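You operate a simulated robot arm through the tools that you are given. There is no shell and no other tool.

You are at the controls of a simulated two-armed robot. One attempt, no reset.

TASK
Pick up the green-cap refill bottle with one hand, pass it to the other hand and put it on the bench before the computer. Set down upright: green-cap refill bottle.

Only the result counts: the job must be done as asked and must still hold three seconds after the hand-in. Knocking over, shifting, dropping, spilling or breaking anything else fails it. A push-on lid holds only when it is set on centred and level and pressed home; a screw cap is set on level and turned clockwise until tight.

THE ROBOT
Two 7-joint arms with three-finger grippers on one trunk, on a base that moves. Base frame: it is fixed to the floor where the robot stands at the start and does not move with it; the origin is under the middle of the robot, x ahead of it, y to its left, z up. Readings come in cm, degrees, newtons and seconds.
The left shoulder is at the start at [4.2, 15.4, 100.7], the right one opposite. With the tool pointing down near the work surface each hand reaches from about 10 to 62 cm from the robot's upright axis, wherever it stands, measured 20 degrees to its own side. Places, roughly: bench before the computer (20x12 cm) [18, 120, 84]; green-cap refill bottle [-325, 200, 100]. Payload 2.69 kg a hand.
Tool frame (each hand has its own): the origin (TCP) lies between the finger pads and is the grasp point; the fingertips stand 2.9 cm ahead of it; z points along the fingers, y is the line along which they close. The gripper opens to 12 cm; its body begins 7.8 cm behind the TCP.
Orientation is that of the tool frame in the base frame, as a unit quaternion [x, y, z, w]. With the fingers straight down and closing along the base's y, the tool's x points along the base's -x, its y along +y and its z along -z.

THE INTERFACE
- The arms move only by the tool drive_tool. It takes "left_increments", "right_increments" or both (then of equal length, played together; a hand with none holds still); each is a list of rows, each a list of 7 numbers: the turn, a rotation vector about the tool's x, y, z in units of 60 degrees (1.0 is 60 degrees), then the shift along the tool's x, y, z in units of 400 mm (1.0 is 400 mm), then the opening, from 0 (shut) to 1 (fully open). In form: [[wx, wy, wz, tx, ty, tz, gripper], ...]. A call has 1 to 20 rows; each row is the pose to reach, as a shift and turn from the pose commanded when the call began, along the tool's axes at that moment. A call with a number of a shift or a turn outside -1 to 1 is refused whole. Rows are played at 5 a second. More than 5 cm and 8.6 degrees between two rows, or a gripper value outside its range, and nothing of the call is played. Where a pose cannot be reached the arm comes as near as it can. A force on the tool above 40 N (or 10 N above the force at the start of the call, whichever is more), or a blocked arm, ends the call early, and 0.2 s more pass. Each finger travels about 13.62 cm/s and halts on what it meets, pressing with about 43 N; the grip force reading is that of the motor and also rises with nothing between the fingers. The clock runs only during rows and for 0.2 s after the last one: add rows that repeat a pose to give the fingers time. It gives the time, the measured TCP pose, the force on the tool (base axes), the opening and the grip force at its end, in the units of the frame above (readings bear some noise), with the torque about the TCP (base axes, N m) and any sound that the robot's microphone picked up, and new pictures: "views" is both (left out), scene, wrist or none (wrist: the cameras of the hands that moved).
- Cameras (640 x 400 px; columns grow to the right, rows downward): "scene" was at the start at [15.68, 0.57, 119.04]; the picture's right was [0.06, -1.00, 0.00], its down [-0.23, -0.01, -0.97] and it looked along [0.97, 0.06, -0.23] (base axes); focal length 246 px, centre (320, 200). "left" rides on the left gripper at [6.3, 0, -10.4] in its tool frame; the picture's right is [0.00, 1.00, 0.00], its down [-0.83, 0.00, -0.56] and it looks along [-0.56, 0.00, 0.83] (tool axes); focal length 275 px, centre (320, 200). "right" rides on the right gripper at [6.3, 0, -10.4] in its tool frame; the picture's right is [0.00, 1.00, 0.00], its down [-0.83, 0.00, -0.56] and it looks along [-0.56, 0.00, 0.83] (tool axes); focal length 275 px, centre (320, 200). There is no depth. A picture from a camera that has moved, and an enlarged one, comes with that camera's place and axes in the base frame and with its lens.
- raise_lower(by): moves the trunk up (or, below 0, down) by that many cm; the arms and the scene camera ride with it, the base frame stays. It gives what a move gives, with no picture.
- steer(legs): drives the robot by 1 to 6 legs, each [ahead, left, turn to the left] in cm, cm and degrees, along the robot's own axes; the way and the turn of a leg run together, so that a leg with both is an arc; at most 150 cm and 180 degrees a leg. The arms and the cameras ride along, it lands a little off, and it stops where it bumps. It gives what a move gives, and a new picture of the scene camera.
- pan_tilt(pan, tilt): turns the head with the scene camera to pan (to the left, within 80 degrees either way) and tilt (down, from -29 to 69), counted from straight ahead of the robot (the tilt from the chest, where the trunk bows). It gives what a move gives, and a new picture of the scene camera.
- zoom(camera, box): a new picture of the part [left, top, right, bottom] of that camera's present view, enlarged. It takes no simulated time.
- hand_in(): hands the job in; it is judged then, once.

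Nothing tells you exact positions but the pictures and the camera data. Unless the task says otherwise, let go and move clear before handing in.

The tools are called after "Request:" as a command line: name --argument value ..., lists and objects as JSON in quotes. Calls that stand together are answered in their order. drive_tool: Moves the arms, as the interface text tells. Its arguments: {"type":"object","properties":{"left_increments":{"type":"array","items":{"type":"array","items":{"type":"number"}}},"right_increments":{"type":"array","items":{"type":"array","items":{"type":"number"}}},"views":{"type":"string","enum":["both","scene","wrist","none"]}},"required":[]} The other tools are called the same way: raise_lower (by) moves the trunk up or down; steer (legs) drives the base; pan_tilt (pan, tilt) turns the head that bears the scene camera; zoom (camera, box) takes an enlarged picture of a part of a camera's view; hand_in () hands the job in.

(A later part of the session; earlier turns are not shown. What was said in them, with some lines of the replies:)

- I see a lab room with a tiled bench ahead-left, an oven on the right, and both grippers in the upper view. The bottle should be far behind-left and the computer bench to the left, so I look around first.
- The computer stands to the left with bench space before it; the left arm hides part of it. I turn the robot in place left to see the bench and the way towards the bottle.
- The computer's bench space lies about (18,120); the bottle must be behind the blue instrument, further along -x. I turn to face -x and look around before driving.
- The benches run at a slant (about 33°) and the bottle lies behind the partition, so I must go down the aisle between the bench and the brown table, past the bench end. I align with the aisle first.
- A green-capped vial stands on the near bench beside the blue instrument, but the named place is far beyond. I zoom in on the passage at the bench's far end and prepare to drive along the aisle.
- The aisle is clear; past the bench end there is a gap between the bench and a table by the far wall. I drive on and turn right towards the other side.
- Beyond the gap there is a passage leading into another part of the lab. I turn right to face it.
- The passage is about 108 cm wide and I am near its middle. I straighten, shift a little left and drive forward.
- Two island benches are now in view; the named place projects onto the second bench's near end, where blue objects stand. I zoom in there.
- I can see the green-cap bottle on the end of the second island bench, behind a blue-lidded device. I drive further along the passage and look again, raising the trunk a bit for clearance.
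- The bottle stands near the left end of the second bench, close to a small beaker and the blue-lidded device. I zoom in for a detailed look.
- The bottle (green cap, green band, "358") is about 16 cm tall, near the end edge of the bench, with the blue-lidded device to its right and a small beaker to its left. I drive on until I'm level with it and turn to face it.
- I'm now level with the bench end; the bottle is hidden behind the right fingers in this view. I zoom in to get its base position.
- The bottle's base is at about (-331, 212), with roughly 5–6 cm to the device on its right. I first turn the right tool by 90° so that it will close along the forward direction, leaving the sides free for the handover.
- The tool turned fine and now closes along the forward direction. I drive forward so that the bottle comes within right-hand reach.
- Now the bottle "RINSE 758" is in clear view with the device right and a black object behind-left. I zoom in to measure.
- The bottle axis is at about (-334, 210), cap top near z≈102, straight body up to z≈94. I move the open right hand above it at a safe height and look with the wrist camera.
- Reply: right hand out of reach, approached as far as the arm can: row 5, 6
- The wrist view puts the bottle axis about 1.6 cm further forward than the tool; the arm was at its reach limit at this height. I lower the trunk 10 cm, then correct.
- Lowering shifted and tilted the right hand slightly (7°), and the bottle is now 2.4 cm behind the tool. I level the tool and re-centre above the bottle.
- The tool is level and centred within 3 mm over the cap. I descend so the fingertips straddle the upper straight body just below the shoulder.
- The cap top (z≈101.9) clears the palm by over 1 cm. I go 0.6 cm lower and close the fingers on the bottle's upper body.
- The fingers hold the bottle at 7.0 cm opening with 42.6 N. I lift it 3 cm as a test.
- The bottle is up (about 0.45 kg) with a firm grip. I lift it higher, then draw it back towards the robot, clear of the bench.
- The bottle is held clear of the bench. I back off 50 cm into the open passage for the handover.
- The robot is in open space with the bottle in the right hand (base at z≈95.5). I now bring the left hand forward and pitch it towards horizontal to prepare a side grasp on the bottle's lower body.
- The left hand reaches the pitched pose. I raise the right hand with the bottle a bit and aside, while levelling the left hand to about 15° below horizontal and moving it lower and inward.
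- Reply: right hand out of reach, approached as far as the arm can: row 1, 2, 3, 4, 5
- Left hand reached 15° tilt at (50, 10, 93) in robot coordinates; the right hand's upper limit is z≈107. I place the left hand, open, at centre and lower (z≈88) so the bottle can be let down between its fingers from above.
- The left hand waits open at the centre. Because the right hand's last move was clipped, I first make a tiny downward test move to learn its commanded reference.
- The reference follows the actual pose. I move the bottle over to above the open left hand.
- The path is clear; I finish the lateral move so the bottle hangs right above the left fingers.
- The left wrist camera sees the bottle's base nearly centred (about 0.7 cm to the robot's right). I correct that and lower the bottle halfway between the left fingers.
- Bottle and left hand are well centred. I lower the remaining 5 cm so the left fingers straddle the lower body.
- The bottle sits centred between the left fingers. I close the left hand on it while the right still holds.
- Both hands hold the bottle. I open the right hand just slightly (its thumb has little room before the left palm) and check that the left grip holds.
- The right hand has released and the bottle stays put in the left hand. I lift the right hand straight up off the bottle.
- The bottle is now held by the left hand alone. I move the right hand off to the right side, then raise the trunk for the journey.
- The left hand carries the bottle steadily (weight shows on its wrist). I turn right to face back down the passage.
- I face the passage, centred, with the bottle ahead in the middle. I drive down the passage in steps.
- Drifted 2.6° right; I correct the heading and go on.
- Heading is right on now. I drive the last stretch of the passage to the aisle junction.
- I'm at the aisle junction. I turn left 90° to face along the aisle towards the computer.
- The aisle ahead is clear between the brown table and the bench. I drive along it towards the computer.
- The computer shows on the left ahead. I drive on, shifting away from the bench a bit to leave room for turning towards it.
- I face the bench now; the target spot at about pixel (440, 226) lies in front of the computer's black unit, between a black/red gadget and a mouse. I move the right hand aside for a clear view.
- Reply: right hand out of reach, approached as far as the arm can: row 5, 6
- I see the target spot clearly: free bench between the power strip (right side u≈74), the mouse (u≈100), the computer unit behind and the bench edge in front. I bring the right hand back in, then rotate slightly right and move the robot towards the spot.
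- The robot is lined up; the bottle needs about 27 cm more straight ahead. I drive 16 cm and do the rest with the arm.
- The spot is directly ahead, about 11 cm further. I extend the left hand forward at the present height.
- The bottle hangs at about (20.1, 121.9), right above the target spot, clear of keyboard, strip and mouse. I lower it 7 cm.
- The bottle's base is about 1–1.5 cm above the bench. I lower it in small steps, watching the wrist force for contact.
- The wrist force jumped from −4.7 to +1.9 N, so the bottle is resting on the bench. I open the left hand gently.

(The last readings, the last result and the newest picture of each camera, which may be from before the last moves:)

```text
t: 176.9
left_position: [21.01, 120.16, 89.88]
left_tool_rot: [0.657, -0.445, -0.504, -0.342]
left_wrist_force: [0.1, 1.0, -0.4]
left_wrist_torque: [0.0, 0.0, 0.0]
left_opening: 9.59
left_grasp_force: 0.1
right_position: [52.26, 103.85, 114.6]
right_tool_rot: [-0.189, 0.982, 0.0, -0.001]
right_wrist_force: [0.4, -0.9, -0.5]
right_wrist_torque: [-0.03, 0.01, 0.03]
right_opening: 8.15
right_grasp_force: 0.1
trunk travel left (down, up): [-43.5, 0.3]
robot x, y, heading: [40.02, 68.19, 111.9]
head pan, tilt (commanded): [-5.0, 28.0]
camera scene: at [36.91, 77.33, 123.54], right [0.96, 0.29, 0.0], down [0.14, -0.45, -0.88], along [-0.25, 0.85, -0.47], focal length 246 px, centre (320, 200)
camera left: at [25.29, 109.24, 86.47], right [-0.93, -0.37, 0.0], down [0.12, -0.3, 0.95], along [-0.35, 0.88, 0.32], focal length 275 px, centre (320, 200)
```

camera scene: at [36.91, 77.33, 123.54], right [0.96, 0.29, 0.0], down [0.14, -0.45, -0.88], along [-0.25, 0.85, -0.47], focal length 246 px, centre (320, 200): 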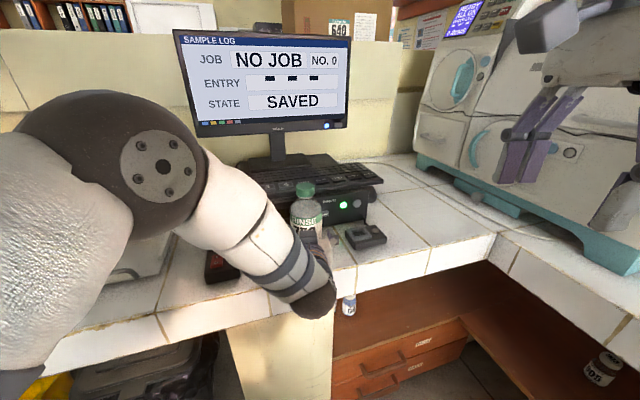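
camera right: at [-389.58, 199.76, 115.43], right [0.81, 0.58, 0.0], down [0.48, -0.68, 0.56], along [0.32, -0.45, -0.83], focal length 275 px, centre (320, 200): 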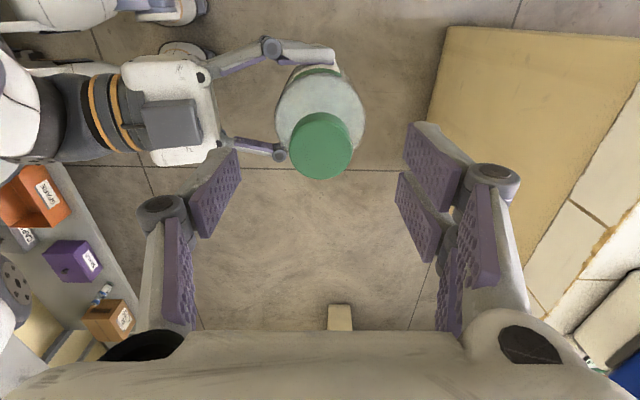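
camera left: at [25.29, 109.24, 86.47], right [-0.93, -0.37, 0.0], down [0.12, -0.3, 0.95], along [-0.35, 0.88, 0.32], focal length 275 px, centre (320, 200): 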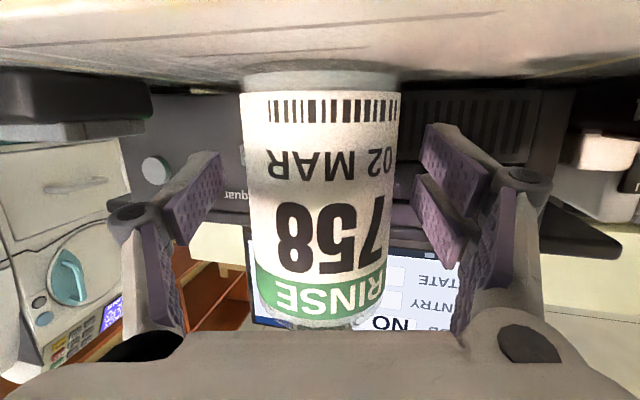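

The bottle stands free between the open fingers. I withdraw the left hand straight back along its own axis.

Request:
drive_tool --left_increments '[[0, 0, 0, 0, 0, -0.04, 0.8], [0, 0, 0, 0, 0, -0.08, 0.8], [0, 0, 0, 0, 0, -0.13, 0.8], [0, 0, 0, 0, 0, -0.18, 0.8], [0, 0, 0, 0, 0, -0.23, 0.8], [0, 0, 0, 0, 0, -0.28, 0.8], [0, 0, 0, 0, 0, -0.28, 0.8]]' --views "both"

```text
t: 178.5
left_position: [24.59, 110.49, 93.21]
left_tool_rot: [0.659, -0.442, -0.503, -0.342]
left_wrist_force: [0.0, 0.1, -1.1]
left_wrist_torque: [-0.02, 0.0, 0.04]
left_opening: 9.58
left_grasp_force: 0.0
right_position: [52.26, 103.89, 114.55]
right_tool_rot: [-0.189, 0.982, 0.0, 0.0]
right_wrist_force: [0.2, 0.3, -0.8]
right_wrist_torque: [0.0, 0.01, -0.01]
right_opening: 8.16
right_grasp_force: 0.0
trunk travel left (down, up): [-43.5, 0.3]
robot x, y, heading: [39.83, 68.09, 111.5]
head pan, tilt (commanded): [-5.0, 28.0]
camera scene: at [36.9, 77.35, 123.54], right [0.96, 0.29, 0.0], down [0.14, -0.45, -0.88], along [-0.25, 0.85, -0.47], focal length 246 px, centre (320, 200)
camera left: at [29.09, 99.46, 89.82], right [-0.93, -0.38, 0.0], down [0.12, -0.3, 0.95], along [-0.36, 0.88, 0.32], focal length 275 px, centre (320, 200)
```

scene: 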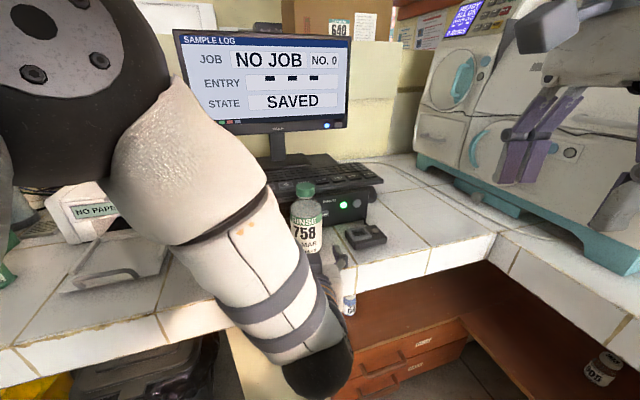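
left: 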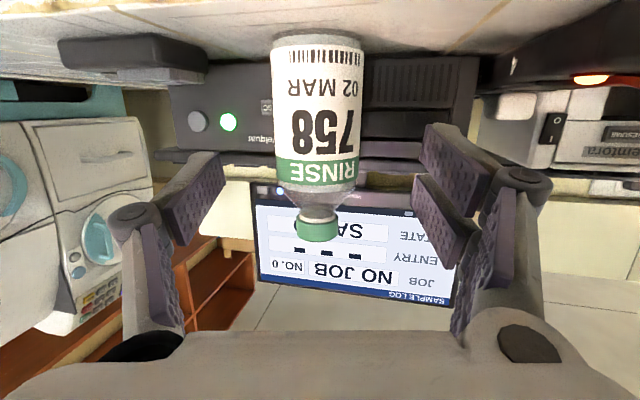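

The bottle stands upright on the bench, free of the hand. I back the robot away and check the final scene.

Request:
steer --legs '[[-28, 0, 0]]'

Request:
zoom --camera "scene" --box '[150, 80, 470, 280]'

```text
t: 180.5
left_position: [34.83, 84.96, 93.29]
left_tool_rot: [0.659, -0.442, -0.504, -0.341]
left_wrist_force: [0.7, -0.5, 0.0]
left_wrist_torque: [0.02, -0.01, 0.0]
left_opening: 9.62
left_grasp_force: 0.0
right_position: [62.42, 78.38, 114.44]
right_tool_rot: [-0.188, 0.982, 0.0, 0.0]
right_wrist_force: [-0.2, -0.3, -0.8]
right_wrist_torque: [-0.01, 0.0, -0.05]
right_opening: 8.18
right_grasp_force: 0.0
trunk travel left (down, up): [-43.5, 0.3]
robot x, y, heading: [49.91, 42.62, 111.7]
head pan, tilt (commanded): [-5.0, 28.0]
camera scene: at [47.06, 51.89, 123.55], right [0.96, 0.29, 0.0], down [0.13, -0.45, -0.88], along [-0.25, 0.85, -0.47], focal length 246 px, centre (320, 200)
```

scene: 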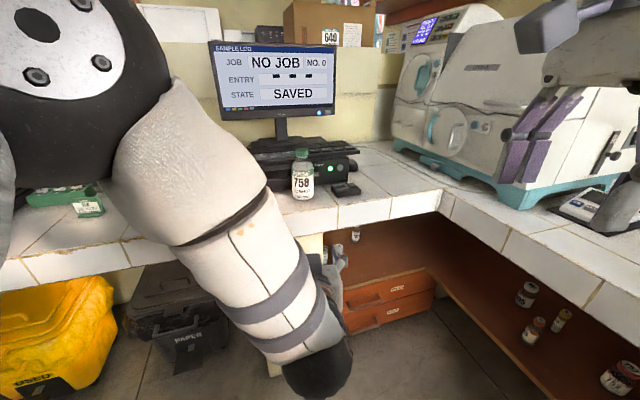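

```text
2.00 times, centred on (310, 180) of scene
camera zoom: at [47.06, 51.89, 123.55], right [0.96, 0.29, 0.0], down [0.13, -0.45, -0.88], along [-0.25, 0.85, -0.47], focal length 492 px, centre (340, 240)
```

zoom: 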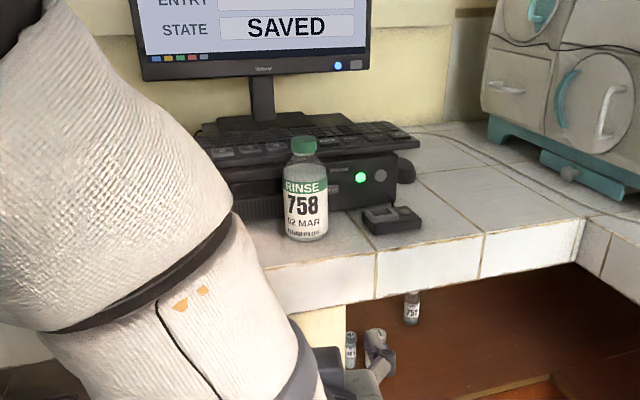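

The green-cap bottle "RINSE 758" stands upright on the bench in front of the computer. The mouse, keyboard and other items in view look undisturbed, and both hands are clear. I hand in the job.

Request:
hand_in

```text
The job is handed in.
```

The green-cap refill bottle (labelled "RINSE 758") stands upright on the bench before the computer, at about (20, 122) cm, and the job is handed in.

- **Pick-up and handover:** The right hand picked it up from the second island bench, beside the blue-lidded device. I passed it to the left hand in the open passage, and the left hand set it down.
- **Set-down spot:** The bottle sits about 3 cm from the centre of the marked area, between the power strip and the mouse.
- **Surroundings:** I backed off with both hands clear before handing in. The bottle was standing freely and the mouse and keyboard looked untouched. The left arm hid the power strip in the last picture, but the hand kept several centimetres away from it and no contact showed in the force readings.
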